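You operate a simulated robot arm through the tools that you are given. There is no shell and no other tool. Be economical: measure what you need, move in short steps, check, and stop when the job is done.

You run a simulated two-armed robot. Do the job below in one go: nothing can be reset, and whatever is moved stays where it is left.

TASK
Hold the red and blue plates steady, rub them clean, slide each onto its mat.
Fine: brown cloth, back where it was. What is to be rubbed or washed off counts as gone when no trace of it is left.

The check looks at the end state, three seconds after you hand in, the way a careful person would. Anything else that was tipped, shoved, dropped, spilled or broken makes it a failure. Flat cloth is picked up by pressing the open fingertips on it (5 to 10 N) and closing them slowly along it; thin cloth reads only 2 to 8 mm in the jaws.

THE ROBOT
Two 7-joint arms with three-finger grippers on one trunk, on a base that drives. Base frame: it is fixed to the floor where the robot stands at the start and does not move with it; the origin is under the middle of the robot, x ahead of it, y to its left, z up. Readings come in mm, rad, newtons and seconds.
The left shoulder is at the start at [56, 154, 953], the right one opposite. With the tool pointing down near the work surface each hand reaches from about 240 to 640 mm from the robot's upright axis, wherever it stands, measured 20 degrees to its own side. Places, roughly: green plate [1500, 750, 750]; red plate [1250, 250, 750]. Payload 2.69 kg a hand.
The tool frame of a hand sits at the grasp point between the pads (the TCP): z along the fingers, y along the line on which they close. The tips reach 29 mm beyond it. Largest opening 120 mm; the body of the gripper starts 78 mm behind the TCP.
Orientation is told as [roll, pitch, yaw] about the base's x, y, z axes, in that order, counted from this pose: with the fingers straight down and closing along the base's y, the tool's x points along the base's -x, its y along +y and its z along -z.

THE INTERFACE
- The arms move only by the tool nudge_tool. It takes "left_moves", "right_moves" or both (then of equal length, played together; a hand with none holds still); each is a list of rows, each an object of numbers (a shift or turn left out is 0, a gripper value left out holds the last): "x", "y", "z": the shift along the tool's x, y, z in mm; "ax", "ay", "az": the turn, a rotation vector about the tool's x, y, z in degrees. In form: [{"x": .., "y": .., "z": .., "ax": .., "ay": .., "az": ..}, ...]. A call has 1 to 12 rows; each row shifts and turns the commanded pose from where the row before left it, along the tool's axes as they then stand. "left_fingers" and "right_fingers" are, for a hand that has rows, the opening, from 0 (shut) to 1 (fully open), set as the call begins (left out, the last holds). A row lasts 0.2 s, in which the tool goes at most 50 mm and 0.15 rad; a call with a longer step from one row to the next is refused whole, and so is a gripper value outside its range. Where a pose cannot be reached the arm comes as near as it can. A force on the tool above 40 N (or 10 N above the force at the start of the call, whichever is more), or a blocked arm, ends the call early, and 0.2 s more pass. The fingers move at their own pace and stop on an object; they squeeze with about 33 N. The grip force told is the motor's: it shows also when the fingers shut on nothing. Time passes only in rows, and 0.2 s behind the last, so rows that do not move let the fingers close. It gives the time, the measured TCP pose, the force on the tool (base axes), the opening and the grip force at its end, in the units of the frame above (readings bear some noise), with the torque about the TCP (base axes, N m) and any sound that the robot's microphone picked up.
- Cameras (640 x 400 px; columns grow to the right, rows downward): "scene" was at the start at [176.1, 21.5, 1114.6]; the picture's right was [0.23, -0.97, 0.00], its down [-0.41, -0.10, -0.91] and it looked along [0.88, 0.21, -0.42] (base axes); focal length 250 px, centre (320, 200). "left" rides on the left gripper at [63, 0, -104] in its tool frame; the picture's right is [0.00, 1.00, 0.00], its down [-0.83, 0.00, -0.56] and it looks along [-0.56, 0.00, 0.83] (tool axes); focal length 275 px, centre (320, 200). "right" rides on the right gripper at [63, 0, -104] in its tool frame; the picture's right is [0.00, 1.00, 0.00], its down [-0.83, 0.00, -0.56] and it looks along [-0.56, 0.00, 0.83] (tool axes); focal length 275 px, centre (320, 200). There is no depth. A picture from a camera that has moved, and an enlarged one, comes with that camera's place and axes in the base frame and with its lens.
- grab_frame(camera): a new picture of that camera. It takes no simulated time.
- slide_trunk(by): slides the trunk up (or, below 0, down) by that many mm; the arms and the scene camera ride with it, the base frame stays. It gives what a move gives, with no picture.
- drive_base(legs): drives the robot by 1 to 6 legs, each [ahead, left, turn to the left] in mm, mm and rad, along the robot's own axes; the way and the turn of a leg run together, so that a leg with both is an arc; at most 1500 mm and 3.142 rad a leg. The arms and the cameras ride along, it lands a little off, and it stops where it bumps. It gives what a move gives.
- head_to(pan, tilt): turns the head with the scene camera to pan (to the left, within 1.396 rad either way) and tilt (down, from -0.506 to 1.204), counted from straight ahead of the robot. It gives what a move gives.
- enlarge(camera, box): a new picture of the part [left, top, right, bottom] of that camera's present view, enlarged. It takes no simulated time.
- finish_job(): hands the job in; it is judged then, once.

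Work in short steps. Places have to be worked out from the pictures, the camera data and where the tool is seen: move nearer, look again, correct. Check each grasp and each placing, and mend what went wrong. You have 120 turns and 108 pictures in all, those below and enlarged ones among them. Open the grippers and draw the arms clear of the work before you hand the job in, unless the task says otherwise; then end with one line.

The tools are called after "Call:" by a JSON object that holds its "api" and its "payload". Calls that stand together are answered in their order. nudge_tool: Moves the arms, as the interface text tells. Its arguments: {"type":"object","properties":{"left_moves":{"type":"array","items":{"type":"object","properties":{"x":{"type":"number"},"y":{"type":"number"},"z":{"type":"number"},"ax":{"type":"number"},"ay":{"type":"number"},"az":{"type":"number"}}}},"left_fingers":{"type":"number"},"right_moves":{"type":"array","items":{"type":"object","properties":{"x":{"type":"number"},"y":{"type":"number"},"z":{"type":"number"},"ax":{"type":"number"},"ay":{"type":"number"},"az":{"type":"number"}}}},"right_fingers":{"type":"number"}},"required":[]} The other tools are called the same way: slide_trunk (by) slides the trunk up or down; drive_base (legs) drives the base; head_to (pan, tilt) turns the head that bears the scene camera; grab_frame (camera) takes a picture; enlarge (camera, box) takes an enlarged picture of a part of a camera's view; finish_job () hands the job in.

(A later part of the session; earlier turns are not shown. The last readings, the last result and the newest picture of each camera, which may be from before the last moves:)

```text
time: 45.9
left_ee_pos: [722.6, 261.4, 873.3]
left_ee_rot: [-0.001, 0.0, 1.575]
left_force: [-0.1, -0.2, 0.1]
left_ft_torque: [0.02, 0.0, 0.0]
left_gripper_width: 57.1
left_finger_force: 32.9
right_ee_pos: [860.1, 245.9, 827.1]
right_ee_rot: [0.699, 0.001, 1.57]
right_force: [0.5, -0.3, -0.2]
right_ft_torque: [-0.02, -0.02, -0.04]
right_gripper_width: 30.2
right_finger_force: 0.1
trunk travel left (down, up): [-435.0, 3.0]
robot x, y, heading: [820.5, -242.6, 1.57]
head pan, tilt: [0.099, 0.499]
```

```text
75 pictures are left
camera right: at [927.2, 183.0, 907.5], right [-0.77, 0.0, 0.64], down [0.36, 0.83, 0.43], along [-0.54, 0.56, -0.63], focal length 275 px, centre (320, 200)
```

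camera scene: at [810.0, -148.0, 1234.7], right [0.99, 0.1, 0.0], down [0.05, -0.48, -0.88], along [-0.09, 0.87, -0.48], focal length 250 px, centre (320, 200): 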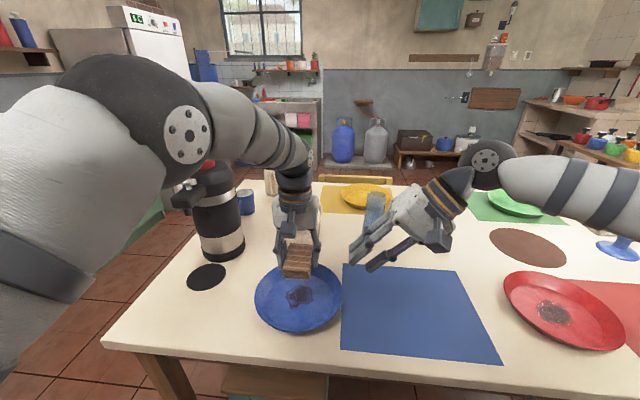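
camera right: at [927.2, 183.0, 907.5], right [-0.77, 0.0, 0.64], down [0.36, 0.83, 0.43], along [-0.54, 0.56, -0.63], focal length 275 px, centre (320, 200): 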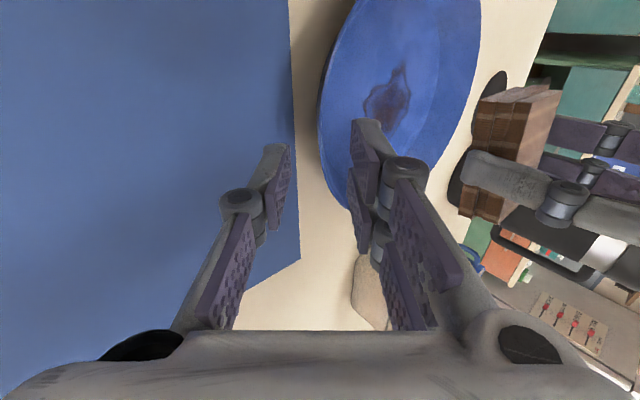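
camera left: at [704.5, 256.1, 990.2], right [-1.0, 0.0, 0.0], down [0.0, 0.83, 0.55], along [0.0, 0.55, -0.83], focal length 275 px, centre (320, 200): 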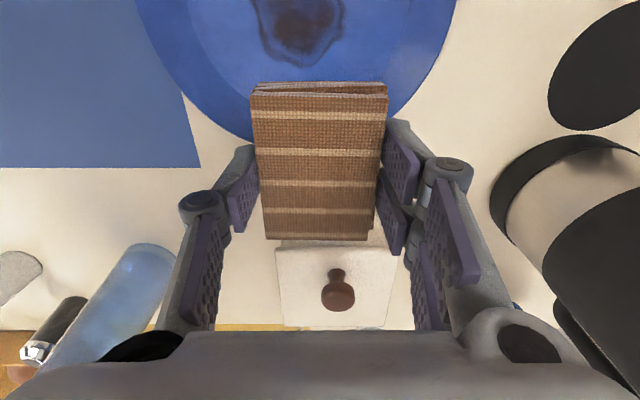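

The rim is again centred between the fingers at column 318. I go in 42 mm and close.

Call:
{"api": "nudge_tool", "payload": {"right_moves": [{"z": 18}, {"z": 12}, {"z": 7}, {"z": 5}, {}]}}

Call:
{"api": "nudge_tool", "payload": {"right_moves": [{}, {}, {}, {}], "right_fingers": 0.0}}

Call:
{"api": "enlarge", "payload": {"camera": "scene", "box": [230, 210, 390, 345]}}

```text
time: 47.1
left_ee_pos: [722.6, 260.2, 873.3]
left_ee_rot: [0.001, -0.001, 1.574]
left_force: [0.3, 0.3, 0.0]
left_ft_torque: [0.02, 0.0, 0.01]
left_gripper_width: 57.0
left_finger_force: 33.0
right_ee_pos: [833.8, 246.4, 796.5]
right_ee_rot: [0.697, 0.0, 1.57]
right_force: [0.7, 0.0, 0.1]
right_ft_torque: [0.01, -0.01, 0.01]
right_gripper_width: 29.7
right_finger_force: 0.0
trunk travel left (down, up): [-435.0, 3.0]
robot x, y, heading: [820.4, -243.1, 1.575]
head pan, tilt: [0.099, 0.499]
```

```text
time: 48.1
left_ee_pos: [722.1, 260.6, 873.0]
left_ee_rot: [0.0, 0.0, 1.575]
left_force: [0.2, -0.1, -1.2]
left_ft_torque: [0.01, -0.01, 0.02]
left_gripper_width: 57.2
left_finger_force: 33.3
right_ee_pos: [834.3, 247.5, 797.0]
right_ee_rot: [0.698, 0.0, 1.57]
right_force: [0.4, -0.7, -0.3]
right_ft_torque: [-0.02, 0.01, 0.0]
right_gripper_width: 0.1
right_finger_force: 28.5
trunk travel left (down, up): [-435.0, 3.0]
robot x, y, heading: [821.0, -247.5, 1.571]
head pan, tilt: [0.099, 0.499]
```

```text
2.96 times, centred on (310, 278) of scene
camera zoom: at [810.0, -147.9, 1234.7], right [0.99, 0.1, 0.0], down [0.05, -0.48, -0.88], along [-0.09, 0.87, -0.48], focal length 740 px, centre (350, -30)
```

zoom: 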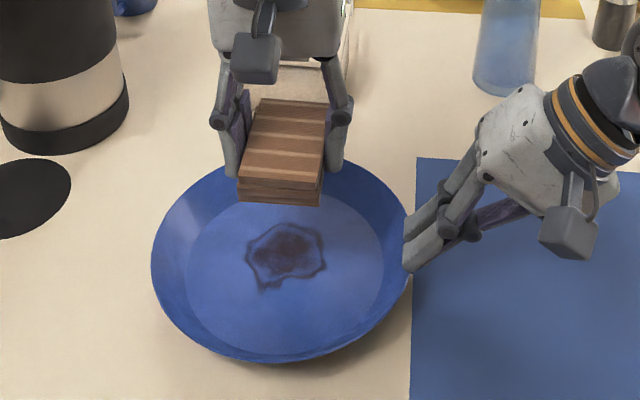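

The jaws shut on nothing, so they were just short of the rim. I reopen, go 9 mm deeper and close again.

Call:
{"api": "nudge_tool", "payload": {"right_moves": [{}, {}, {"z": 5}, {"z": 4}, {}], "right_fingers": 0.25}}

Call:
{"api": "nudge_tool", "payload": {"right_moves": [{}, {}, {}, {}], "right_fingers": 0.0}}

Call:
{"api": "enlarge", "payload": {"camera": "scene", "box": [230, 210, 390, 345]}}

```text
time: 49.3
left_ee_pos: [722.9, 261.2, 871.5]
left_ee_rot: [0.001, 0.0, 1.574]
left_force: [0.1, -0.6, -0.7]
left_ft_torque: [0.0, -0.02, 0.01]
left_gripper_width: 57.3
left_finger_force: 33.3
right_ee_pos: [827.8, 246.1, 790.2]
right_ee_rot: [0.701, -0.001, 1.57]
right_force: [-0.4, 0.0, 0.4]
right_ft_torque: [0.01, 0.0, 0.02]
right_gripper_width: 30.0
right_finger_force: 0.1
trunk travel left (down, up): [-435.0, 3.0]
robot x, y, heading: [820.3, -240.3, 1.574]
head pan, tilt: [0.099, 0.499]
```

```text
time: 50.3
left_ee_pos: [722.1, 260.1, 872.5]
left_ee_rot: [0.0, -0.001, 1.573]
left_force: [0.3, 0.6, -0.5]
left_ft_torque: [0.0, 0.01, 0.04]
left_gripper_width: 57.2
left_finger_force: 33.3
right_ee_pos: [828.7, 247.1, 789.9]
right_ee_rot: [0.7, -0.001, 1.567]
right_force: [0.5, 1.3, 4.3]
right_ft_torque: [0.01, -0.01, -0.02]
right_gripper_width: 5.9
right_finger_force: 31.1
trunk travel left (down, up): [-435.0, 3.0]
robot x, y, heading: [817.7, -246.4, 1.571]
head pan, tilt: [0.099, 0.499]
```

```text
2.96 times, centred on (310, 278) of scene
camera zoom: at [810.1, -148.1, 1234.7], right [0.99, 0.1, 0.0], down [0.05, -0.48, -0.88], along [-0.09, 0.87, -0.48], focal length 740 px, centre (350, -30)
```

zoom: 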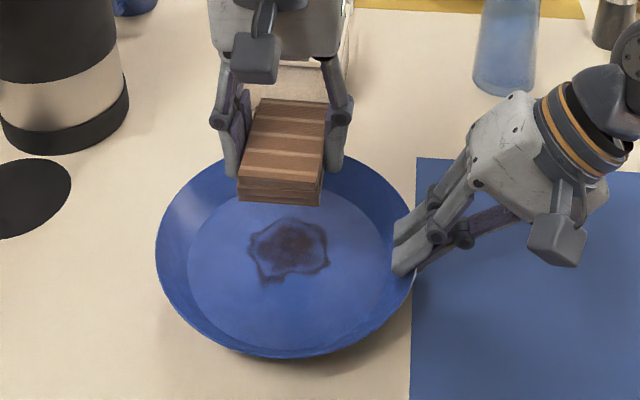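

The rim is held again. The stain centre is about [720.5, 251]. I lower the cloth to about 10 mm above contact.

Call:
{"api": "nudge_tool", "payload": {"left_moves": [{"x": 10, "z": 20, "y": 1}, {"z": 20}, {"z": 20}, {"z": 8}, {}, {}]}}

Call:
{"api": "nudge_tool", "payload": {"left_moves": [{"z": 2}, {"z": 2}, {}]}}

```text
time: 51.7
left_ee_pos: [721.5, 252.7, 805.3]
left_ee_rot: [-0.002, -0.001, 1.574]
left_force: [-0.3, 0.1, -1.7]
left_ft_torque: [0.04, 0.01, 0.0]
left_gripper_width: 57.0
left_finger_force: 33.1
right_ee_pos: [828.7, 247.1, 789.6]
right_ee_rot: [0.702, -0.001, 1.571]
right_force: [1.1, 0.3, 5.1]
right_ft_torque: [0.0, 0.04, 0.01]
right_gripper_width: 5.8
right_finger_force: 31.9
trunk travel left (down, up): [-435.0, 3.0]
robot x, y, heading: [815.1, -243.6, 1.572]
head pan, tilt: [0.099, 0.499]
```

```text
time: 52.5
left_ee_pos: [720.2, 252.2, 802.1]
left_ee_rot: [0.001, -0.002, 1.573]
left_force: [0.5, -0.8, -0.8]
left_ft_torque: [0.0, 0.02, 0.03]
left_gripper_width: 57.2
left_finger_force: 32.9
right_ee_pos: [828.2, 247.9, 790.8]
right_ee_rot: [0.701, 0.001, 1.569]
right_force: [1.7, 0.2, 4.7]
right_ft_torque: [0.02, 0.03, 0.03]
right_gripper_width: 6.1
right_finger_force: 31.5
trunk travel left (down, up): [-435.0, 3.0]
robot x, y, heading: [819.6, -245.8, 1.571]
head pan, tilt: [0.099, 0.499]
```

No contact yet at 802, so I step down further.

Call:
{"api": "nudge_tool", "payload": {"left_moves": [{"z": 2}, {"z": 2}, {"z": 2}, {}]}}

Call:
{"api": "nudge_tool", "payload": {"left_moves": [{"z": 1.5}, {"z": 1.5}, {}]}}

```text
time: 53.5
left_ee_pos: [719.7, 250.8, 796.6]
left_ee_rot: [-0.001, 0.001, 1.574]
left_force: [0.1, -0.1, -0.5]
left_ft_torque: [0.02, 0.03, 0.02]
left_gripper_width: 56.9
left_finger_force: 33.1
right_ee_pos: [828.9, 246.1, 789.4]
right_ee_rot: [0.7, -0.001, 1.567]
right_force: [1.0, 0.0, 5.0]
right_ft_torque: [0.01, 0.06, -0.03]
right_gripper_width: 5.9
right_finger_force: 30.4
trunk travel left (down, up): [-435.0, 3.0]
robot x, y, heading: [814.7, -247.1, 1.575]
head pan, tilt: [0.099, 0.499]
```

```text
time: 54.3
left_ee_pos: [720.8, 250.4, 793.3]
left_ee_rot: [-0.001, -0.001, 1.575]
left_force: [2.0, 0.1, 1.9]
left_ft_torque: [-0.05, 0.03, 0.02]
left_gripper_width: 57.2
left_finger_force: 32.7
right_ee_pos: [828.1, 246.8, 791.6]
right_ee_rot: [0.701, -0.001, 1.569]
right_force: [-2.9, 0.9, 5.1]
right_ft_torque: [0.06, 0.05, -0.03]
right_gripper_width: 6.0
right_finger_force: 31.0
trunk travel left (down, up): [-435.0, 3.0]
robot x, y, heading: [817.1, -244.3, 1.577]
head pan, tilt: [0.099, 0.499]
```

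Contact begins at about 793. I press 2 mm more to get a few newtons.

Call:
{"api": "nudge_tool", "payload": {"left_moves": [{"z": 1}, {"z": 1}, {}]}}

Call:
{"api": "enlarge", "payload": {"camera": "scene", "box": [230, 210, 390, 345]}}

```text
time: 55.1
left_ee_pos: [719.9, 249.7, 791.4]
left_ee_rot: [0.001, 0.0, 1.573]
left_force: [1.2, -0.6, 2.4]
left_ft_torque: [-0.12, 0.03, 0.09]
left_gripper_width: 57.2
left_finger_force: 33.3
right_ee_pos: [827.6, 248.6, 791.3]
right_ee_rot: [0.7, -0.002, 1.568]
right_force: [-5.1, 1.5, 7.9]
right_ft_torque: [0.08, 0.04, -0.04]
right_gripper_width: 6.0
right_finger_force: 31.2
trunk travel left (down, up): [-435.0, 3.0]
robot x, y, heading: [821.6, -244.2, 1.572]
head pan, tilt: [0.099, 0.499]
```

```text
2.96 times, centred on (310, 278) of scene
camera zoom: at [809.7, -148.7, 1234.8], right [0.99, 0.1, 0.0], down [0.05, -0.48, -0.88], along [-0.09, 0.87, -0.48], focal length 740 px, centre (350, -30)
```

zoom: 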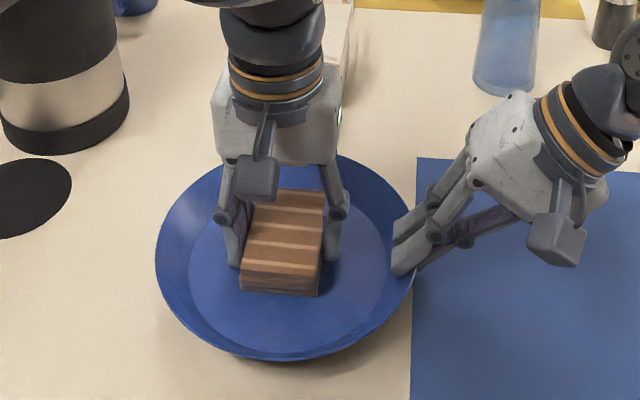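

The pad lies flat over the stain. I press 2 mm more and rub back and forth along y, then x.

Call:
{"api": "nudge_tool", "payload": {"left_moves": [{"z": 1}, {"z": 1}, {"x": 8}, {"x": 8}, {"x": -10}, {"x": -10}, {"x": -10}, {"x": 10}, {"x": 10}, {"x": -6}, {}]}}

Call:
{"api": "nudge_tool", "payload": {"left_moves": [{"y": 8}, {"y": 8}, {"y": -10}, {"y": -10}, {"y": -10}, {"y": 10}, {"y": 10}, {"y": 8}, {"y": -10}, {"y": -10}, {"y": 6}, {}]}}

```text
time: 57.5
left_ee_pos: [721.2, 250.5, 790.1]
left_ee_rot: [0.001, -0.001, 1.575]
left_force: [1.2, -1.9, 3.8]
left_ft_torque: [-0.21, 0.09, 0.07]
left_gripper_width: 57.3
left_finger_force: 33.1
right_ee_pos: [829.8, 247.0, 791.3]
right_ee_rot: [0.7, -0.003, 1.566]
right_force: [-0.4, 1.7, 14.6]
right_ft_torque: [0.05, 0.06, -0.28]
right_gripper_width: 6.0
right_finger_force: 31.3
trunk travel left (down, up): [-435.0, 3.0]
robot x, y, heading: [817.9, -244.6, 1.574]
head pan, tilt: [0.099, 0.499]
```

```text
time: 60.1
left_ee_pos: [723.1, 250.4, 791.5]
left_ee_rot: [0.0, -0.001, 1.575]
left_force: [1.9, 0.5, 2.7]
left_ft_torque: [-0.19, 0.08, 0.09]
left_gripper_width: 57.5
left_finger_force: 33.6
right_ee_pos: [829.0, 246.4, 791.0]
right_ee_rot: [0.7, -0.003, 1.569]
right_force: [0.7, 1.1, 16.0]
right_ft_torque: [0.09, 0.06, -0.11]
right_gripper_width: 6.1
right_finger_force: 30.8
trunk travel left (down, up): [-435.0, 3.0]
robot x, y, heading: [819.7, -242.6, 1.574]
head pan, tilt: [0.099, 0.499]
```

Forces are modest. I lift the cloth to check the stain.

Call:
{"api": "nudge_tool", "payload": {"left_moves": [{"z": -10}, {"z": -25}, {"z": -30}, {"x": -30}, {"x": -25}, {}]}}

Call:
{"api": "enlarge", "payload": {"camera": "scene", "box": [230, 210, 390, 345]}}

```text
time: 61.5
left_ee_pos: [721.7, 306.5, 853.2]
left_ee_rot: [0.001, 0.001, 1.575]
left_force: [0.4, 0.4, 0.3]
left_ft_torque: [0.0, -0.02, 0.0]
left_gripper_width: 57.1
left_finger_force: 32.7
right_ee_pos: [828.3, 246.1, 790.6]
right_ee_rot: [0.698, 0.002, 1.57]
right_force: [-1.5, -0.4, 7.6]
right_ft_torque: [-0.04, 0.2, 0.0]
right_gripper_width: 6.1
right_finger_force: 31.7
trunk travel left (down, up): [-435.0, 3.0]
robot x, y, heading: [817.2, -242.9, 1.575]
head pan, tilt: [0.099, 0.499]
```

```text
2.96 times, centred on (310, 278) of scene
camera zoom: at [809.9, -148.3, 1234.7], right [0.99, 0.1, 0.0], down [0.05, -0.48, -0.88], along [-0.09, 0.87, -0.48], focal length 740 px, centre (350, -30)
```

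zoom: 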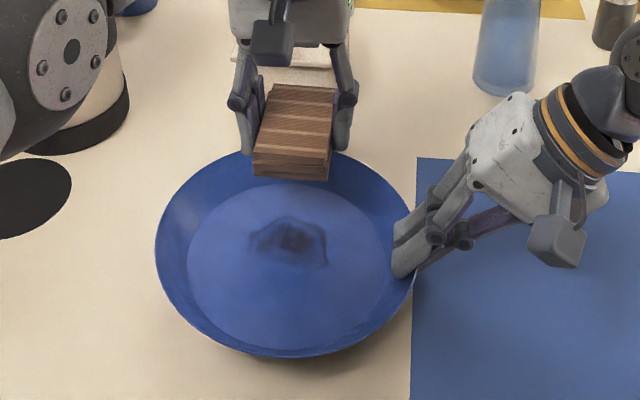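

The rubbing works: the near half is gone and the far part remains. I rub again, centred further in +y with more strokes and slightly more pressure.

Call:
{"api": "nudge_tool", "payload": {"left_moves": [{"x": 22, "z": 10}, {"x": 20, "z": 25}, {"z": 20}, {"z": 5}, {}]}}

Call:
{"api": "nudge_tool", "payload": {"left_moves": [{"z": 1.5}, {"z": 1.5}, {}]}}

```text
time: 62.7
left_ee_pos: [720.6, 262.9, 794.4]
left_ee_rot: [-0.001, 0.0, 1.574]
left_force: [0.0, 0.4, 0.2]
left_ft_torque: [-0.07, 0.0, 0.06]
left_gripper_width: 57.3
left_finger_force: 32.5
right_ee_pos: [829.7, 247.3, 790.0]
right_ee_rot: [0.7, 0.0, 1.569]
right_force: [-2.6, -0.7, 3.8]
right_ft_torque: [-0.02, 0.02, -0.01]
right_gripper_width: 6.1
right_finger_force: 31.2
trunk travel left (down, up): [-435.0, 3.0]
robot x, y, heading: [819.9, -241.6, 1.57]
head pan, tilt: [0.099, 0.499]
```

```text
time: 63.5
left_ee_pos: [719.9, 264.1, 792.5]
left_ee_rot: [-0.001, 0.001, 1.574]
left_force: [0.2, 1.1, 2.4]
left_ft_torque: [-0.04, 0.09, 0.0]
left_gripper_width: 57.2
left_finger_force: 32.8
right_ee_pos: [828.6, 247.5, 790.5]
right_ee_rot: [0.7, -0.003, 1.57]
right_force: [-2.5, -0.6, 6.5]
right_ft_torque: [0.01, -0.04, 0.13]
right_gripper_width: 6.0
right_finger_force: 31.2
trunk travel left (down, up): [-435.0, 3.0]
robot x, y, heading: [818.7, -240.3, 1.578]
head pan, tilt: [0.099, 0.499]
```

Call:
{"api": "nudge_tool", "payload": {"left_moves": [{"z": 1.5}, {"z": 1.5}, {"y": 9}, {"y": 9}, {"y": -9}, {"y": -9}, {"y": -9}, {"y": -9}, {"y": 9}, {"y": 9}, {}]}}

Call:
{"api": "nudge_tool", "payload": {"left_moves": [{"x": -8}, {"x": 9}, {"x": 9}, {"x": -9}, {"x": -9}, {"x": 9}, {"x": 9}, {"x": -9}, {"y": 10, "x": -9}, {"y": -10, "x": 9}, {"y": -10, "x": -9}, {"y": 10, "x": 8}]}}

Call:
{"api": "nudge_tool", "payload": {"left_moves": [{"z": -10}, {"z": -25}, {"z": -30}, {"x": -30}, {"x": -15}, {}]}}

Call:
{"api": "enlarge", "payload": {"camera": "scene", "box": [230, 210, 390, 345]}}

```text
time: 65.9
left_ee_pos: [719.8, 263.7, 788.5]
left_ee_rot: [0.001, -0.001, 1.575]
left_force: [3.5, -0.1, 4.9]
left_ft_torque: [-0.23, -0.01, 0.09]
left_gripper_width: 56.9
left_finger_force: 33.0
right_ee_pos: [827.9, 247.7, 791.8]
right_ee_rot: [0.699, -0.003, 1.568]
right_force: [-3.6, 1.5, 12.5]
right_ft_torque: [-0.16, 0.01, -0.16]
right_gripper_width: 5.9
right_finger_force: 31.6
trunk travel left (down, up): [-435.0, 3.0]
robot x, y, heading: [818.6, -242.7, 1.574]
head pan, tilt: [0.099, 0.499]
```

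```text
time: 68.5
left_ee_pos: [719.9, 263.8, 789.2]
left_ee_rot: [0.0, -0.003, 1.575]
left_force: [1.3, 1.2, 5.8]
left_ft_torque: [-0.16, 0.04, 0.06]
left_gripper_width: 57.0
left_finger_force: 33.2
right_ee_pos: [828.9, 246.1, 791.6]
right_ee_rot: [0.697, -0.003, 1.57]
right_force: [0.5, 1.6, 15.0]
right_ft_torque: [-0.17, -0.03, 0.09]
right_gripper_width: 6.0
right_finger_force: 31.3
trunk travel left (down, up): [-435.0, 3.0]
robot x, y, heading: [818.1, -244.9, 1.569]
head pan, tilt: [0.099, 0.499]
```

```text
time: 69.9
left_ee_pos: [720.6, 308.0, 852.2]
left_ee_rot: [0.0, 0.003, 1.574]
left_force: [0.3, 0.7, -1.0]
left_ft_torque: [-0.01, -0.02, 0.0]
left_gripper_width: 57.2
left_finger_force: 33.0
right_ee_pos: [827.3, 246.2, 789.3]
right_ee_rot: [0.699, 0.001, 1.568]
right_force: [-1.4, -1.4, 6.1]
right_ft_torque: [-0.09, 0.15, 0.03]
right_gripper_width: 6.1
right_finger_force: 31.5
trunk travel left (down, up): [-435.0, 3.0]
robot x, y, heading: [821.0, -246.6, 1.574]
head pan, tilt: [0.099, 0.499]
```

```text
2.96 times, centred on (310, 278) of scene
camera zoom: at [809.8, -148.3, 1234.6], right [0.99, 0.1, 0.0], down [0.05, -0.48, -0.88], along [-0.09, 0.87, -0.48], focal length 740 px, centre (350, -30)
```

zoom: 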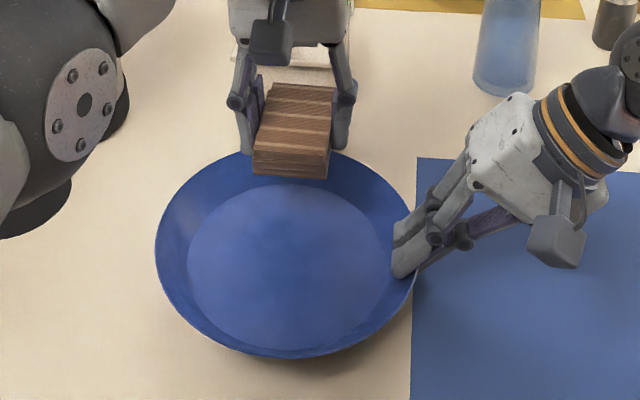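

The stain looks gone. I check closely, and also check where the left elbow has drifted relative to the thermos.

Call:
{"api": "grab_frame", "payload": {"camera": "scene"}}

Call:
{"api": "enlarge", "payload": {"camera": "scene", "box": [260, 250, 340, 310]}}

Call:
{"api": "grab_frame", "payload": {"camera": "left"}}

```text
69 pictures are left
camera scene: at [809.8, -148.3, 1234.6], right [0.99, 0.1, 0.0], down [0.05, -0.48, -0.88], along [-0.09, 0.87, -0.48], focal length 250 px, centre (320, 200)
```

scene: 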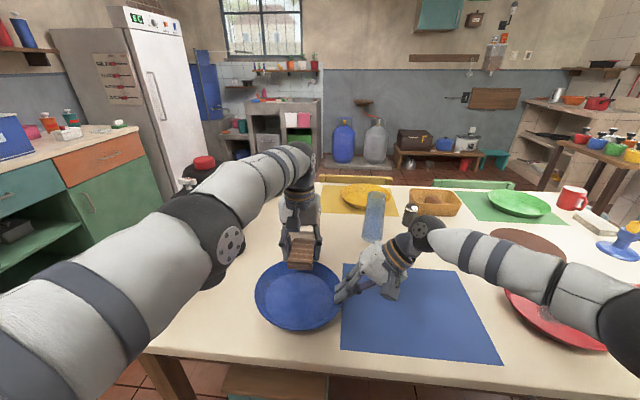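

```text
6.67 times, centred on (300, 280) of scene
camera zoom: at [809.8, -148.3, 1234.6], right [0.99, 0.1, 0.0], down [0.05, -0.48, -0.88], along [-0.09, 0.87, -0.48], focal length 1664 px, centre (453, -333)
```

zoom: 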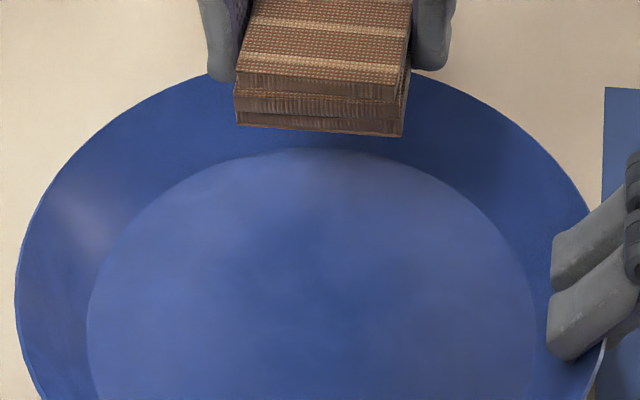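

```text
67 pictures are left
camera left: at [720.4, 244.8, 956.2], right [-1.0, 0.0, 0.0], down [0.0, 0.83, 0.55], along [0.0, 0.55, -0.83], focal length 275 px, centre (320, 200)
```

left: 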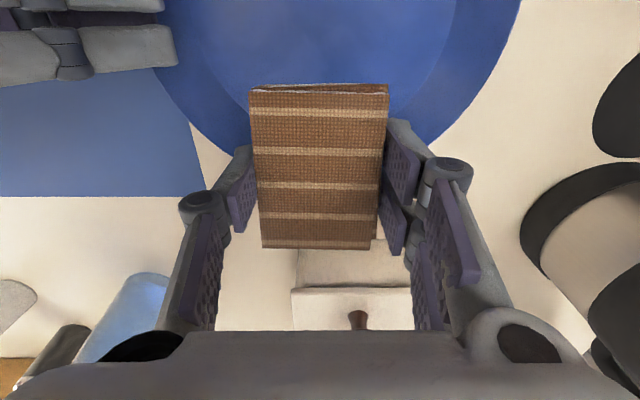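

The stain appears gone, and the elbow stays clear of the thermos. To leave no faint trace I do one more wide pass over the same area.

Call:
{"api": "nudge_tool", "payload": {"left_moves": [{"x": 22, "z": 10}, {"x": 24, "z": 25}, {"z": 20}, {"z": 4}, {"z": 2}, {"z": 2}, {}]}}

Call:
{"api": "nudge_tool", "payload": {"left_moves": [{"z": 1, "y": 10}, {"y": 10}, {"x": 7}, {"y": -10}, {"y": -10}, {"y": -10}, {"y": -10}, {"x": 7}, {"y": 10}, {"y": 10}, {"y": 10}, {"y": 10}]}}

Call:
{"api": "nudge_tool", "payload": {"left_moves": [{"x": -9}, {"y": -10, "x": -9}, {"y": -10}, {"y": -10}, {"y": -8, "x": -8}, {"y": 9}, {"y": 9}, {"x": 10}, {"x": 10}, {"x": -10}, {"x": -8}, {}]}}

Call:
{"api": "nudge_tool", "payload": {"left_moves": [{"z": -10}, {"z": -25}, {"z": -30}, {"x": -30}, {"x": -10}, {}]}}

Call:
{"api": "enlarge", "payload": {"camera": "scene", "box": [250, 245, 350, 335]}}

```text
time: 71.5
left_ee_pos: [721.0, 262.7, 790.0]
left_ee_rot: [-0.001, -0.002, 1.575]
left_force: [2.1, 0.2, 2.3]
left_ft_torque: [-0.07, 0.04, 0.07]
left_gripper_width: 57.0
left_finger_force: 33.3
right_ee_pos: [827.3, 247.4, 790.3]
right_ee_rot: [0.697, -0.002, 1.57]
right_force: [-4.4, -0.5, 4.2]
right_ft_torque: [0.01, -0.12, -0.04]
right_gripper_width: 5.8
right_finger_force: 31.5
trunk travel left (down, up): [-435.0, 3.0]
robot x, y, heading: [819.4, -242.7, 1.575]
head pan, tilt: [0.099, 0.499]
```

```text
time: 74.1
left_ee_pos: [700.1, 248.4, 788.1]
left_ee_rot: [0.0, 0.001, 1.574]
left_force: [0.7, -0.2, 2.3]
left_ft_torque: [-0.1, 0.08, 0.07]
left_gripper_width: 57.1
left_finger_force: 33.2
right_ee_pos: [827.5, 246.4, 790.2]
right_ee_rot: [0.7, -0.003, 1.566]
right_force: [-1.3, 1.6, 9.3]
right_ft_torque: [0.02, -0.12, -0.09]
right_gripper_width: 5.9
right_finger_force: 31.2
trunk travel left (down, up): [-435.0, 3.0]
robot x, y, heading: [821.9, -240.2, 1.575]
head pan, tilt: [0.099, 0.499]
```

```text
time: 76.7
left_ee_pos: [720.7, 271.6, 789.2]
left_ee_rot: [-0.001, 0.0, 1.575]
left_force: [0.8, -1.3, 3.0]
left_ft_torque: [-0.13, 0.06, 0.02]
left_gripper_width: 57.2
left_finger_force: 32.7
right_ee_pos: [828.0, 246.5, 791.8]
right_ee_rot: [0.701, -0.002, 1.57]
right_force: [-0.7, 0.6, 9.2]
right_ft_torque: [0.01, -0.1, -0.09]
right_gripper_width: 5.9
right_finger_force: 31.3
trunk travel left (down, up): [-435.0, 3.0]
robot x, y, heading: [818.7, -247.7, 1.573]
head pan, tilt: [0.099, 0.499]
```

```text
time: 78.1
left_ee_pos: [721.5, 306.7, 852.4]
left_ee_rot: [0.0, 0.002, 1.574]
left_force: [0.4, -0.6, -0.2]
left_ft_torque: [0.06, -0.02, 0.02]
left_gripper_width: 57.1
left_finger_force: 32.3
left hand out of reach, approached as far as the arm can: row 5
right_ee_pos: [829.0, 246.0, 790.4]
right_ee_rot: [0.697, 0.0, 1.567]
right_force: [-0.7, 0.0, 2.0]
right_ft_torque: [0.03, 0.0, 0.03]
right_gripper_width: 5.8
right_finger_force: 31.3
trunk travel left (down, up): [-435.0, 3.0]
robot x, y, heading: [820.8, -244.1, 1.574]
head pan, tilt: [0.099, 0.499]
```

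```text
4.44 times, centred on (300, 290) of scene
camera zoom: at [809.9, -148.0, 1234.7], right [0.99, 0.1, 0.0], down [0.05, -0.48, -0.88], along [-0.09, 0.87, -0.48], focal length 1110 px, centre (409, -200)
```

zoom: 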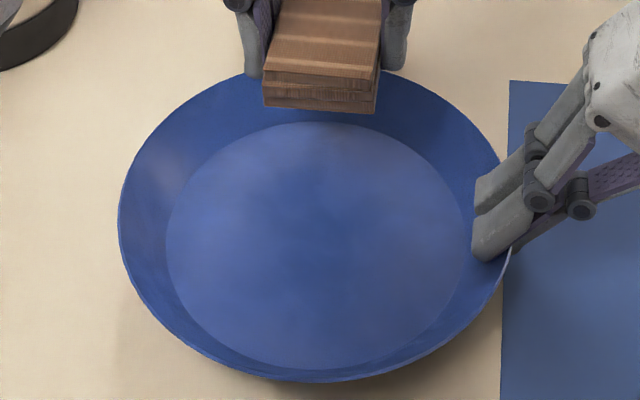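

The blue plate is clean. The mat centre is about [968, 259], so I slide the plate +245 in x and +11 in y with the right hand, in stages.

Call:
{"api": "nudge_tool", "payload": {"right_moves": [{"y": -7.7, "z": -6.4}, {"y": -11.5, "z": -9.6, "x": -1}, {"y": -11.5, "z": -9.6, "x": -1}, {"y": -11.5, "z": -9.6, "x": -1}, {"y": -11.5, "z": -9.6, "x": -1}, {"y": -11.5, "z": -9.6, "x": -1}, {"y": -11.5, "z": -9.6, "x": -1}, {}]}}

Call:
{"api": "grab_frame", "payload": {"camera": "scene"}}

```text
time: 79.9
left_ee_pos: [720.8, 307.4, 852.6]
left_ee_rot: [0.002, 0.002, 1.575]
left_force: [0.3, 0.3, 0.2]
left_ft_torque: [-0.01, 0.0, -0.01]
left_gripper_width: 56.9
left_finger_force: 32.8
right_ee_pos: [929.3, 253.5, 790.4]
right_ee_rot: [0.699, 0.0, 1.569]
right_force: [-0.5, 0.5, -0.2]
right_ft_torque: [-0.01, -0.14, 0.02]
right_gripper_width: 6.0
right_finger_force: 31.0
trunk travel left (down, up): [-435.0, 3.0]
robot x, y, heading: [820.3, -244.5, 1.573]
head pan, tilt: [0.099, 0.499]
```

```text
65 pictures are left
camera scene: at [809.9, -147.8, 1234.7], right [0.99, 0.1, 0.0], down [0.05, -0.48, -0.88], along [-0.09, 0.87, -0.48], focal length 250 px, centre (320, 200)
```

scene: 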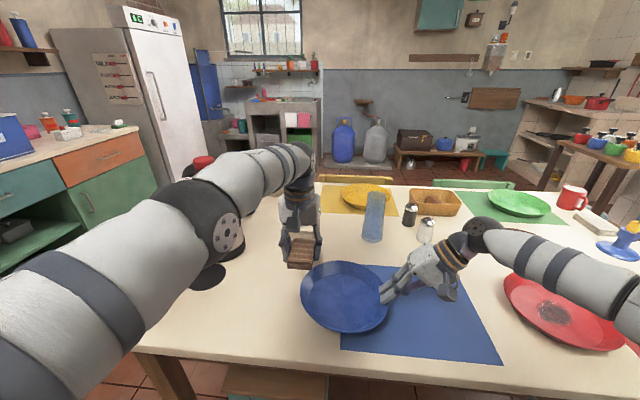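

It slides well. I go on with the remaining 145 mm.

Call:
{"api": "nudge_tool", "payload": {"right_moves": [{"y": -11.5, "z": -9.6}, {"y": -11.5, "z": -9.6, "x": -1}, {"y": -11.5, "z": -9.6, "x": -1}, {"y": -11.5, "z": -9.6, "x": -1}, {"y": -11.5, "z": -9.6, "x": -1}, {"y": -11.5, "z": -9.6, "x": -1}, {"y": -11.5, "z": -9.6}, {"y": -11.5, "z": -9.6}, {"y": -11.5, "z": -9.6}, {"y": -7.6, "z": -6.4}, {}]}}

Call:
{"api": "grab_frame", "payload": {"camera": "scene"}}

```text
time: 82.3
left_ee_pos: [720.5, 307.8, 851.6]
left_ee_rot: [-0.002, 0.0, 1.574]
left_force: [0.7, 0.4, -0.8]
left_ft_torque: [0.0, 0.02, -0.03]
left_gripper_width: 57.4
left_finger_force: 33.0
right_ee_pos: [1048.8, 251.1, 796.2]
right_ee_rot: [0.699, 0.0, 1.568]
right_force: [0.8, -0.8, -0.8]
right_ft_torque: [0.02, -0.12, -0.03]
right_gripper_width: 6.0
right_finger_force: 31.7
right hand out of reach, approached as far as the arm can: row 8, 9, 10
trunk travel left (down, up): [-435.0, 3.0]
robot x, y, heading: [817.5, -244.8, 1.574]
head pan, tilt: [0.099, 0.499]
```

```text
64 pictures are left
camera scene: at [810.0, -147.8, 1234.7], right [0.99, 0.1, 0.0], down [0.05, -0.48, -0.88], along [-0.09, 0.87, -0.48], focal length 250 px, centre (320, 200)
```

scene: 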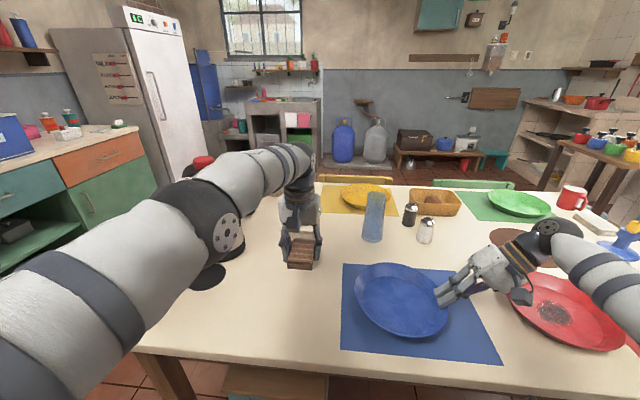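

The arm reached its limit 24 mm short. I shift the base to the right by 25 mm and then lower and adjust the hand.

Call:
{"api": "drive_base", "payload": {"legs": [[0, -40, 0]]}}

Call:
{"api": "nudge_tool", "payload": {"right_moves": [{}, {}]}}

Call:
{"api": "grab_frame", "payload": {"camera": "scene"}}

```text
time: 83.3
left_ee_pos: [761.2, 307.6, 852.5]
left_ee_rot: [0.002, -0.001, 1.575]
left_force: [1.3, 0.4, -0.9]
left_ft_torque: [-0.01, 0.03, 0.01]
left_gripper_width: 57.2
left_finger_force: 33.3
right_ee_pos: [1088.8, 251.4, 796.1]
right_ee_rot: [0.7, 0.002, 1.568]
right_force: [0.7, 0.2, -0.8]
right_ft_torque: [-0.02, -0.12, 0.02]
right_gripper_width: 5.8
right_finger_force: 31.4
trunk travel left (down, up): [-435.0, 3.0]
robot x, y, heading: [858.4, -244.2, 1.572]
head pan, tilt: [0.099, 0.499]
```

```text
time: 83.9
left_ee_pos: [759.7, 308.2, 852.4]
left_ee_rot: [0.001, 0.0, 1.574]
left_force: [-0.5, 0.6, -0.5]
left_ft_torque: [-0.02, -0.01, -0.02]
left_gripper_width: 57.0
left_finger_force: 33.2
right_ee_pos: [1089.5, 251.9, 796.3]
right_ee_rot: [0.697, 0.0, 1.566]
right_force: [-0.1, -0.6, -1.9]
right_ft_torque: [-0.01, -0.15, 0.01]
right_gripper_width: 6.3
right_finger_force: 31.2
trunk travel left (down, up): [-435.0, 3.0]
robot x, y, heading: [860.5, -245.8, 1.573]
head pan, tilt: [0.099, 0.499]
```

```text
63 pictures are left
camera scene: at [849.4, -147.8, 1234.7], right [0.99, 0.1, 0.0], down [0.05, -0.48, -0.88], along [-0.09, 0.87, -0.48], focal length 250 px, centre (320, 200)
```

scene: 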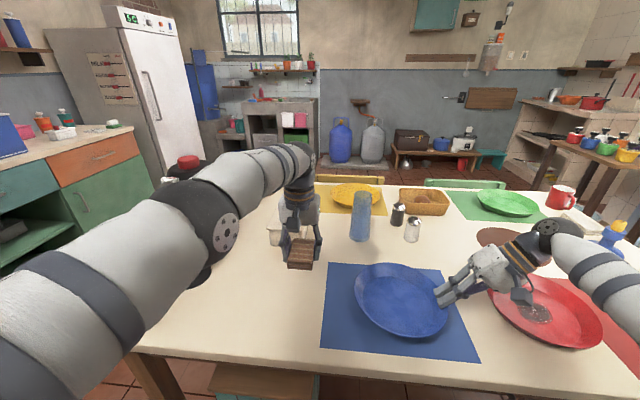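

It moved the full 40 mm, so the plate centre is now about 15 mm too far in x. I move back 15, +6 in y, and lower 5 mm onto the mat.

Call:
{"api": "nudge_tool", "payload": {"right_moves": [{"x": -3, "y": 5.7, "z": 4.8}, {"x": -3, "y": 5.7, "z": 4.8}, {"y": -1.6, "z": 1.9}, {"y": -1.6, "z": 1.9}, {}]}}

Call:
{"api": "enlarge", "payload": {"camera": "scene", "box": [300, 230, 500, 370]}}

```text
time: 85.1
left_ee_pos: [760.7, 308.0, 852.4]
left_ee_rot: [0.001, -0.001, 1.572]
left_force: [0.4, 0.0, -1.4]
left_ft_torque: [-0.03, 0.02, 0.02]
left_gripper_width: 56.9
left_finger_force: 32.9
right_ee_pos: [1074.1, 258.0, 791.7]
right_ee_rot: [0.698, 0.001, 1.566]
right_force: [-0.4, -0.4, -1.9]
right_ft_torque: [0.01, -0.15, -0.02]
right_gripper_width: 6.2
right_finger_force: 31.4
trunk travel left (down, up): [-435.0, 3.0]
robot x, y, heading: [854.8, -244.9, 1.577]
head pan, tilt: [0.099, 0.499]
```

```text
2.86 times, centred on (400, 300) of scene
camera zoom: at [849.5, -147.8, 1234.7], right [0.99, 0.1, 0.0], down [0.05, -0.48, -0.88], along [-0.09, 0.87, -0.48], focal length 713 px, centre (91, -86)
```

zoom: 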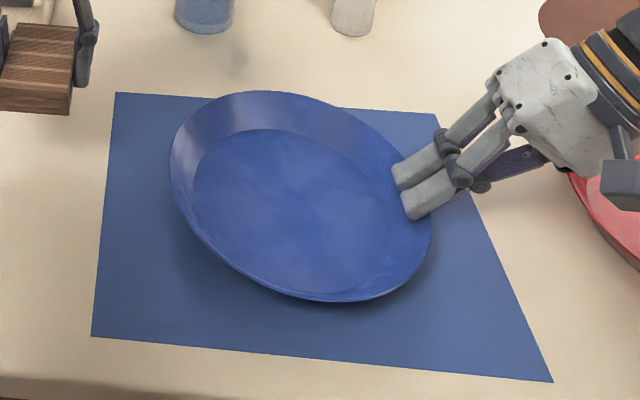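

A shadow shows the plate still hangs slightly in the grip (about -1.9 N). I lower it in small steps until it sits.

Call:
{"api": "nudge_tool", "payload": {"right_moves": [{"y": -1.3, "z": 1.5}, {"y": -1.3, "z": 1.5}, {}]}}

Call:
{"api": "nudge_tool", "payload": {"right_moves": [{"y": -1.3, "z": 1.5}, {}]}}

Call:
{"api": "enlarge", "payload": {"camera": "scene", "box": [300, 230, 500, 370]}}

```text
time: 85.9
left_ee_pos: [760.2, 308.0, 853.0]
left_ee_rot: [0.001, 0.001, 1.575]
left_force: [-0.3, 0.0, -0.5]
left_ft_torque: [0.02, -0.02, -0.01]
left_gripper_width: 57.2
left_finger_force: 32.6
right_ee_pos: [1073.1, 257.0, 789.4]
right_ee_rot: [0.7, -0.003, 1.566]
right_force: [3.4, 2.3, 10.0]
right_ft_torque: [0.08, 0.1, -0.09]
right_gripper_width: 6.3
right_finger_force: 31.5
trunk travel left (down, up): [-435.0, 3.0]
robot x, y, heading: [858.5, -244.7, 1.573]
head pan, tilt: [0.099, 0.499]
```

```text
time: 86.5
left_ee_pos: [761.5, 305.8, 854.2]
left_ee_rot: [0.0, -0.001, 1.574]
left_force: [0.0, 0.0, -0.6]
left_ft_torque: [-0.03, 0.05, -0.03]
left_gripper_width: 57.3
left_finger_force: 32.6
right_ee_pos: [1074.0, 257.4, 788.6]
right_ee_rot: [0.699, -0.005, 1.563]
right_force: [6.7, 3.0, 20.8]
right_ft_torque: [0.06, 0.36, -0.09]
right_gripper_width: 6.0
right_finger_force: 31.6
trunk travel left (down, up): [-435.0, 3.0]
robot x, y, heading: [858.8, -243.8, 1.571]
head pan, tilt: [0.099, 0.499]
```

```text
2.86 times, centred on (400, 300) of scene
camera zoom: at [849.7, -149.4, 1235.0], right [0.99, 0.1, 0.0], down [0.05, -0.48, -0.88], along [-0.09, 0.87, -0.48], focal length 713 px, centre (91, -86)
```

zoom: 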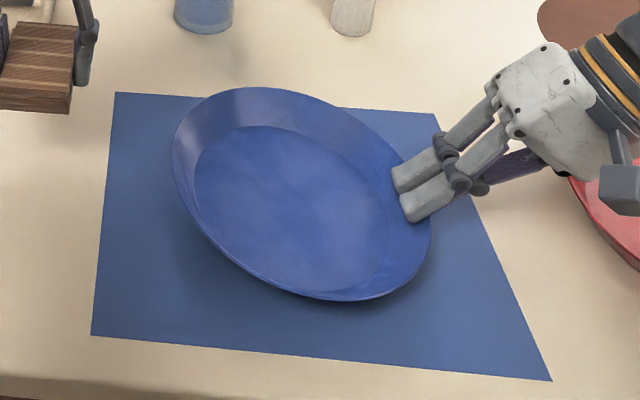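

The gripped side is down now and the plate is tilted a little up on the left. I relieve 2 mm and open the fingers slowly so it settles.

Call:
{"api": "nudge_tool", "payload": {"right_moves": [{"y": 1.3, "z": -1.5}, {}]}}

Call:
{"api": "nudge_tool", "payload": {"right_moves": [{}, {}], "right_fingers": 0.08}}

Call:
{"api": "nudge_tool", "payload": {"right_moves": [{}, {}], "right_fingers": 0.2}}

Call:
{"api": "enlarge", "payload": {"camera": "scene", "box": [300, 230, 500, 370]}}

```text
time: 87.1
left_ee_pos: [759.1, 306.4, 853.2]
left_ee_rot: [0.0, -0.001, 1.574]
left_force: [0.4, 0.0, -0.6]
left_ft_torque: [-0.02, 0.0, -0.02]
left_gripper_width: 57.0
left_finger_force: 32.8
right_ee_pos: [1072.9, 255.4, 787.3]
right_ee_rot: [0.7, -0.002, 1.566]
right_force: [3.2, 4.0, 17.5]
right_ft_torque: [0.16, 0.38, -0.19]
right_gripper_width: 6.1
right_finger_force: 31.3
trunk travel left (down, up): [-435.0, 3.0]
robot x, y, heading: [856.4, -242.0, 1.57]
head pan, tilt: [0.099, 0.499]
```

```text
time: 87.7
left_ee_pos: [758.8, 307.0, 851.0]
left_ee_rot: [0.001, 0.002, 1.574]
left_force: [-0.6, 0.4, -1.0]
left_ft_torque: [0.02, -0.03, 0.01]
left_gripper_width: 57.4
left_finger_force: 33.3
right_ee_pos: [1073.9, 256.4, 787.2]
right_ee_rot: [0.7, 0.004, 1.569]
right_force: [0.0, -0.2, -0.4]
right_ft_torque: [0.01, 0.0, 0.03]
right_gripper_width: 9.5
right_finger_force: 0.1
trunk travel left (down, up): [-435.0, 3.0]
robot x, y, heading: [861.1, -241.5, 1.571]
head pan, tilt: [0.099, 0.499]
```

```text
time: 88.3
left_ee_pos: [761.4, 307.5, 852.5]
left_ee_rot: [0.0, -0.001, 1.575]
left_force: [0.5, 0.5, -0.8]
left_ft_torque: [0.0, 0.0, -0.04]
left_gripper_width: 56.8
left_finger_force: 32.9
right_ee_pos: [1074.5, 257.0, 787.9]
right_ee_rot: [0.7, 0.001, 1.566]
right_force: [0.4, -0.5, 0.3]
right_ft_torque: [0.0, -0.01, -0.02]
right_gripper_width: 23.8
right_finger_force: 0.0
trunk travel left (down, up): [-435.0, 3.0]
robot x, y, heading: [859.6, -241.6, 1.573]
head pan, tilt: [0.099, 0.499]
```

```text
2.86 times, centred on (400, 300) of scene
camera zoom: at [849.5, -147.8, 1234.7], right [0.99, 0.1, 0.0], down [0.05, -0.48, -0.88], along [-0.09, 0.87, -0.48], focal length 713 px, centre (91, -86)
```

zoom: 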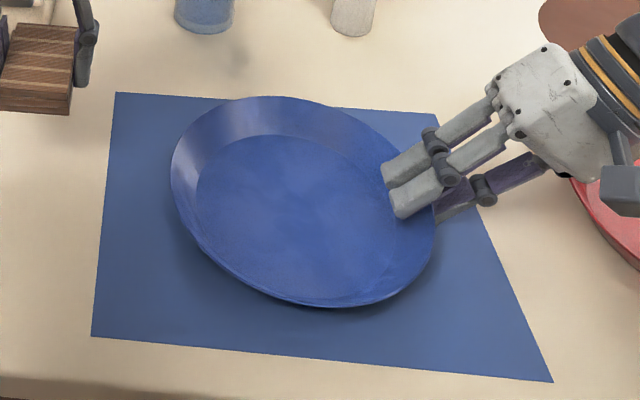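

The plate has settled, centred near [968, 250] on the mat. I withdraw the right hand along its axis and check.

Call:
{"api": "nudge_tool", "payload": {"right_moves": [{"z": -15}, {"z": -35}, {"z": -40}, {"z": -40}, {}]}}

Call:
{"api": "enlarge", "payload": {"camera": "scene", "box": [300, 230, 500, 370]}}

```text
time: 89.5
left_ee_pos: [760.8, 309.5, 852.8]
left_ee_rot: [0.0, 0.003, 1.574]
left_force: [0.0, -0.8, -1.0]
left_ft_torque: [-0.02, 0.0, -0.03]
left_gripper_width: 57.1
left_finger_force: 33.2
right_ee_pos: [1131.2, 251.2, 857.8]
right_ee_rot: [0.699, 0.002, 1.565]
right_force: [-0.3, -0.6, -0.4]
right_ft_torque: [-0.02, -0.01, -0.01]
right_gripper_width: 23.7
right_finger_force: 0.1
right hand out of reach, approached as far as the arm can: row 3, 4
trunk travel left (down, up): [-435.0, 3.0]
robot x, y, heading: [856.1, -245.3, 1.574]
head pan, tilt: [0.099, 0.499]
```

```text
2.86 times, centred on (400, 300) of scene
camera zoom: at [849.3, -147.5, 1234.6], right [0.99, 0.1, 0.0], down [0.05, -0.48, -0.88], along [-0.09, 0.87, -0.48], focal length 713 px, centre (91, -86)
```

zoom: 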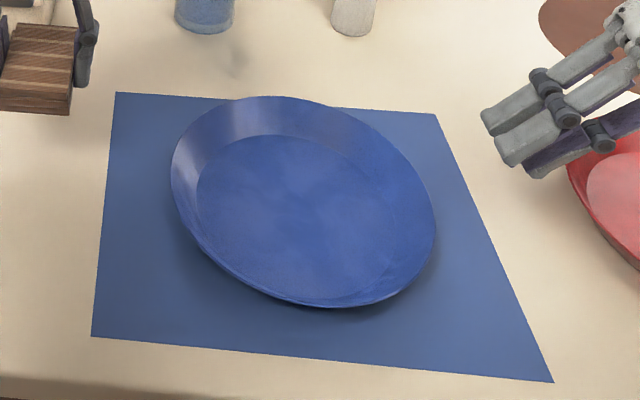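

The blue plate sits well on its mat. I raise both hands a little and strafe right to the red plate.

Call:
{"api": "nudge_tool", "payload": {"left_moves": [{"z": -20}, {"z": -20}, {}], "right_moves": [{"y": 40, "z": -20}, {"y": 30, "z": -10}, {}]}}

Call:
{"api": "drive_base", "payload": {"legs": [[0, -540, 0]]}}

Call:
{"api": "grab_frame", "payload": {"camera": "scene"}}

```text
time: 90.3
left_ee_pos: [760.0, 307.0, 892.3]
left_ee_rot: [0.0, 0.002, 1.574]
left_force: [0.9, -0.6, -0.7]
left_ft_torque: [0.05, -0.01, -0.01]
left_gripper_width: 56.9
left_finger_force: 33.4
right_ee_pos: [1096.5, 250.6, 925.3]
right_ee_rot: [0.699, 0.002, 1.567]
right_force: [-0.8, 0.3, -0.4]
right_ft_torque: [0.0, 0.03, 0.01]
right_gripper_width: 23.7
right_finger_force: 0.0
trunk travel left (down, up): [-435.0, 3.0]
robot x, y, heading: [856.8, -242.5, 1.572]
head pan, tilt: [0.099, 0.499]
```

```text
time: 95.0
left_ee_pos: [1301.4, 308.3, 893.1]
left_ee_rot: [0.0, 0.001, 1.578]
left_force: [-0.5, -0.6, -0.1]
left_ft_torque: [0.0, 0.03, -0.02]
left_gripper_width: 57.0
left_finger_force: 32.5
right_ee_pos: [1636.7, 253.7, 925.0]
right_ee_rot: [0.7, 0.0, 1.571]
right_force: [0.5, 0.8, -0.5]
right_ft_torque: [0.0, 0.02, 0.02]
right_gripper_width: 23.9
right_finger_force: 0.1
trunk travel left (down, up): [-435.0, 3.0]
robot x, y, heading: [1402.0, -241.4, 1.574]
head pan, tilt: [0.099, 0.499]
```

```text
58 pictures are left
camera scene: at [1392.6, -146.4, 1234.7], right [0.99, 0.1, 0.0], down [0.05, -0.48, -0.88], along [-0.09, 0.87, -0.48], focal length 250 px, centre (320, 200)
```

scene: 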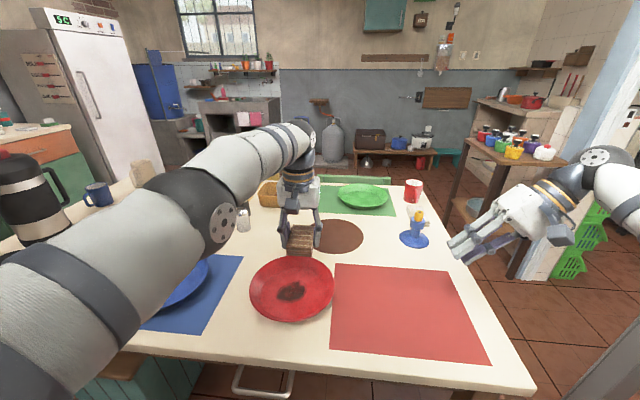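

The red plate is at about [1285, 263] and its mat is centred near [1533, 257]. The earlier grip tilted the plate 2–3°, so this time I lean the right hand about 37°. I bring it to the pre-grasp point off the red plate's +x rim.

Call:
{"api": "nudge_tool", "payload": {"right_moves": [{"x": -1.4, "y": 17, "z": 36}, {"x": -1.4, "y": 17, "z": 36}, {"x": -1.4, "y": 17, "z": 36}, {"x": -1.4, "y": 17, "z": 36}, {"x": -1.4, "y": 17, "z": 36}, {"x": -1, "y": 16, "z": 35.5}, {"ax": 3}, {}, {}], "right_fingers": 0.25}}

Call:
{"api": "grab_frame", "payload": {"camera": "right"}}

Call:
{"api": "enlarge", "payload": {"camera": "scene", "box": [230, 220, 390, 345]}}

```text
time: 97.0
left_ee_pos: [1301.1, 308.2, 892.9]
left_ee_rot: [0.0, 0.0, 1.578]
left_force: [-0.2, -0.7, 0.0]
left_ft_torque: [0.02, 0.0, 0.04]
left_gripper_width: 57.3
left_finger_force: 33.2
right_ee_pos: [1421.2, 262.2, 825.9]
right_ee_rot: [0.645, -0.002, 1.571]
right_force: [-0.6, -0.4, -0.1]
right_ft_torque: [-0.02, -0.02, 0.02]
right_gripper_width: 30.0
right_finger_force: 0.0
trunk travel left (down, up): [-435.0, 3.0]
robot x, y, heading: [1401.9, -243.4, 1.574]
head pan, tilt: [0.099, 0.499]
```

```text
57 pictures are left
camera right: at [1484.4, 199.0, 909.5], right [-0.8, 0.0, 0.6], down [0.33, 0.83, 0.45], along [-0.5, 0.56, -0.66], focal length 275 px, centre (320, 200)
```

right: 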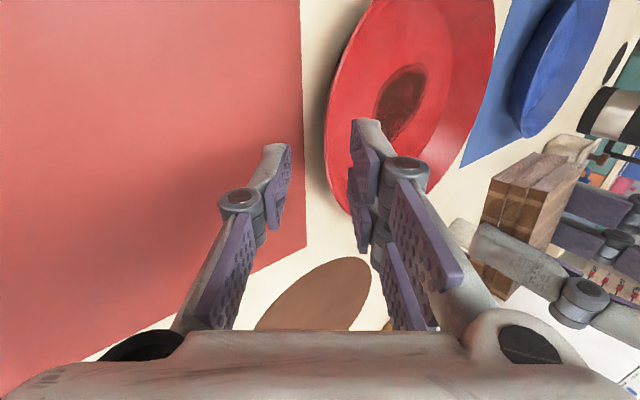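

```text
3.20 times, centred on (310, 282) of scene
camera zoom: at [1392.5, -146.5, 1234.7], right [0.99, 0.1, 0.0], down [0.05, -0.48, -0.88], along [-0.09, 0.87, -0.48], focal length 799 px, centre (352, -64)
```

zoom: 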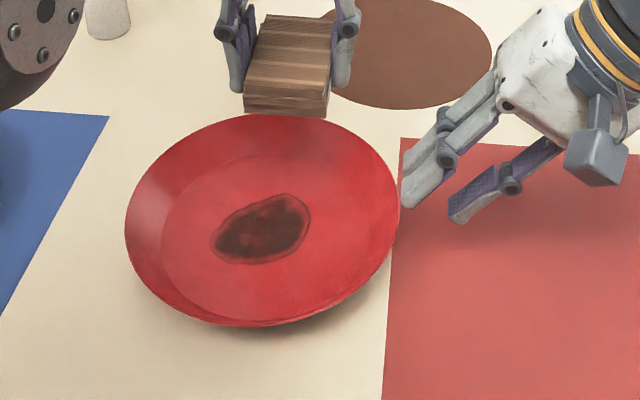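

The rim is nearly centred (column 325), and the stain spans about x 1246–1321, y 229–293. I go in 47 mm and close.

Call:
{"api": "nudge_tool", "payload": {"right_moves": [{"z": 16}, {"z": 14}, {"z": 8}, {"z": 5}, {"z": 4}, {}]}}

Call:
{"api": "nudge_tool", "payload": {"right_moves": [{}, {}, {}], "right_fingers": 0.0}}

Call:
{"api": "enlarge", "payload": {"camera": "scene", "box": [230, 220, 390, 345]}}

```text
time: 98.4
left_ee_pos: [1301.9, 307.3, 891.3]
left_ee_rot: [0.001, -0.001, 1.578]
left_force: [0.3, -0.1, -0.9]
left_ft_torque: [-0.06, 0.02, 0.01]
left_gripper_width: 57.0
left_finger_force: 33.2
right_ee_pos: [1394.4, 262.0, 786.8]
right_ee_rot: [0.647, -0.002, 1.569]
right_force: [0.4, -0.2, -1.3]
right_ft_torque: [0.01, -0.03, 0.01]
right_gripper_width: 30.2
right_finger_force: 0.1
trunk travel left (down, up): [-435.0, 3.0]
robot x, y, heading: [1404.6, -244.2, 1.576]
head pan, tilt: [0.099, 0.499]
```

```text
time: 99.2
left_ee_pos: [1301.7, 307.5, 892.9]
left_ee_rot: [0.0, 0.002, 1.578]
left_force: [-0.2, -0.2, -0.7]
left_ft_torque: [0.02, -0.01, 0.0]
left_gripper_width: 57.1
left_finger_force: 32.3
right_ee_pos: [1393.2, 261.4, 789.0]
right_ee_rot: [0.647, 0.001, 1.571]
right_force: [-2.1, 0.5, 6.3]
right_ft_torque: [-0.25, 0.23, -0.09]
right_gripper_width: 6.0
right_finger_force: 31.5
trunk travel left (down, up): [-435.0, 3.0]
robot x, y, heading: [1403.3, -239.6, 1.582]
head pan, tilt: [0.099, 0.499]
```

```text
3.20 times, centred on (310, 282) of scene
camera zoom: at [1392.3, -146.9, 1234.8], right [0.99, 0.1, 0.0], down [0.05, -0.48, -0.88], along [-0.09, 0.87, -0.48], focal length 799 px, centre (352, -64)
```

zoom: 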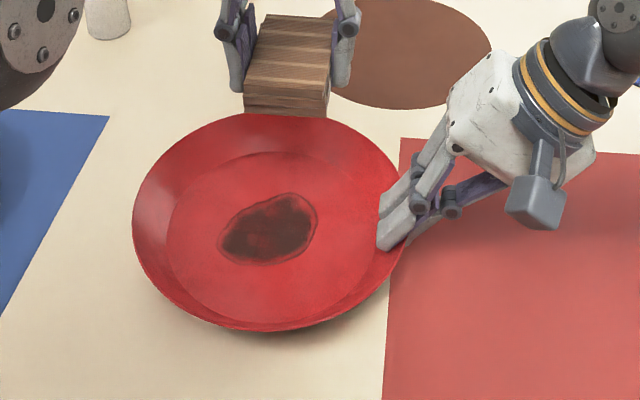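

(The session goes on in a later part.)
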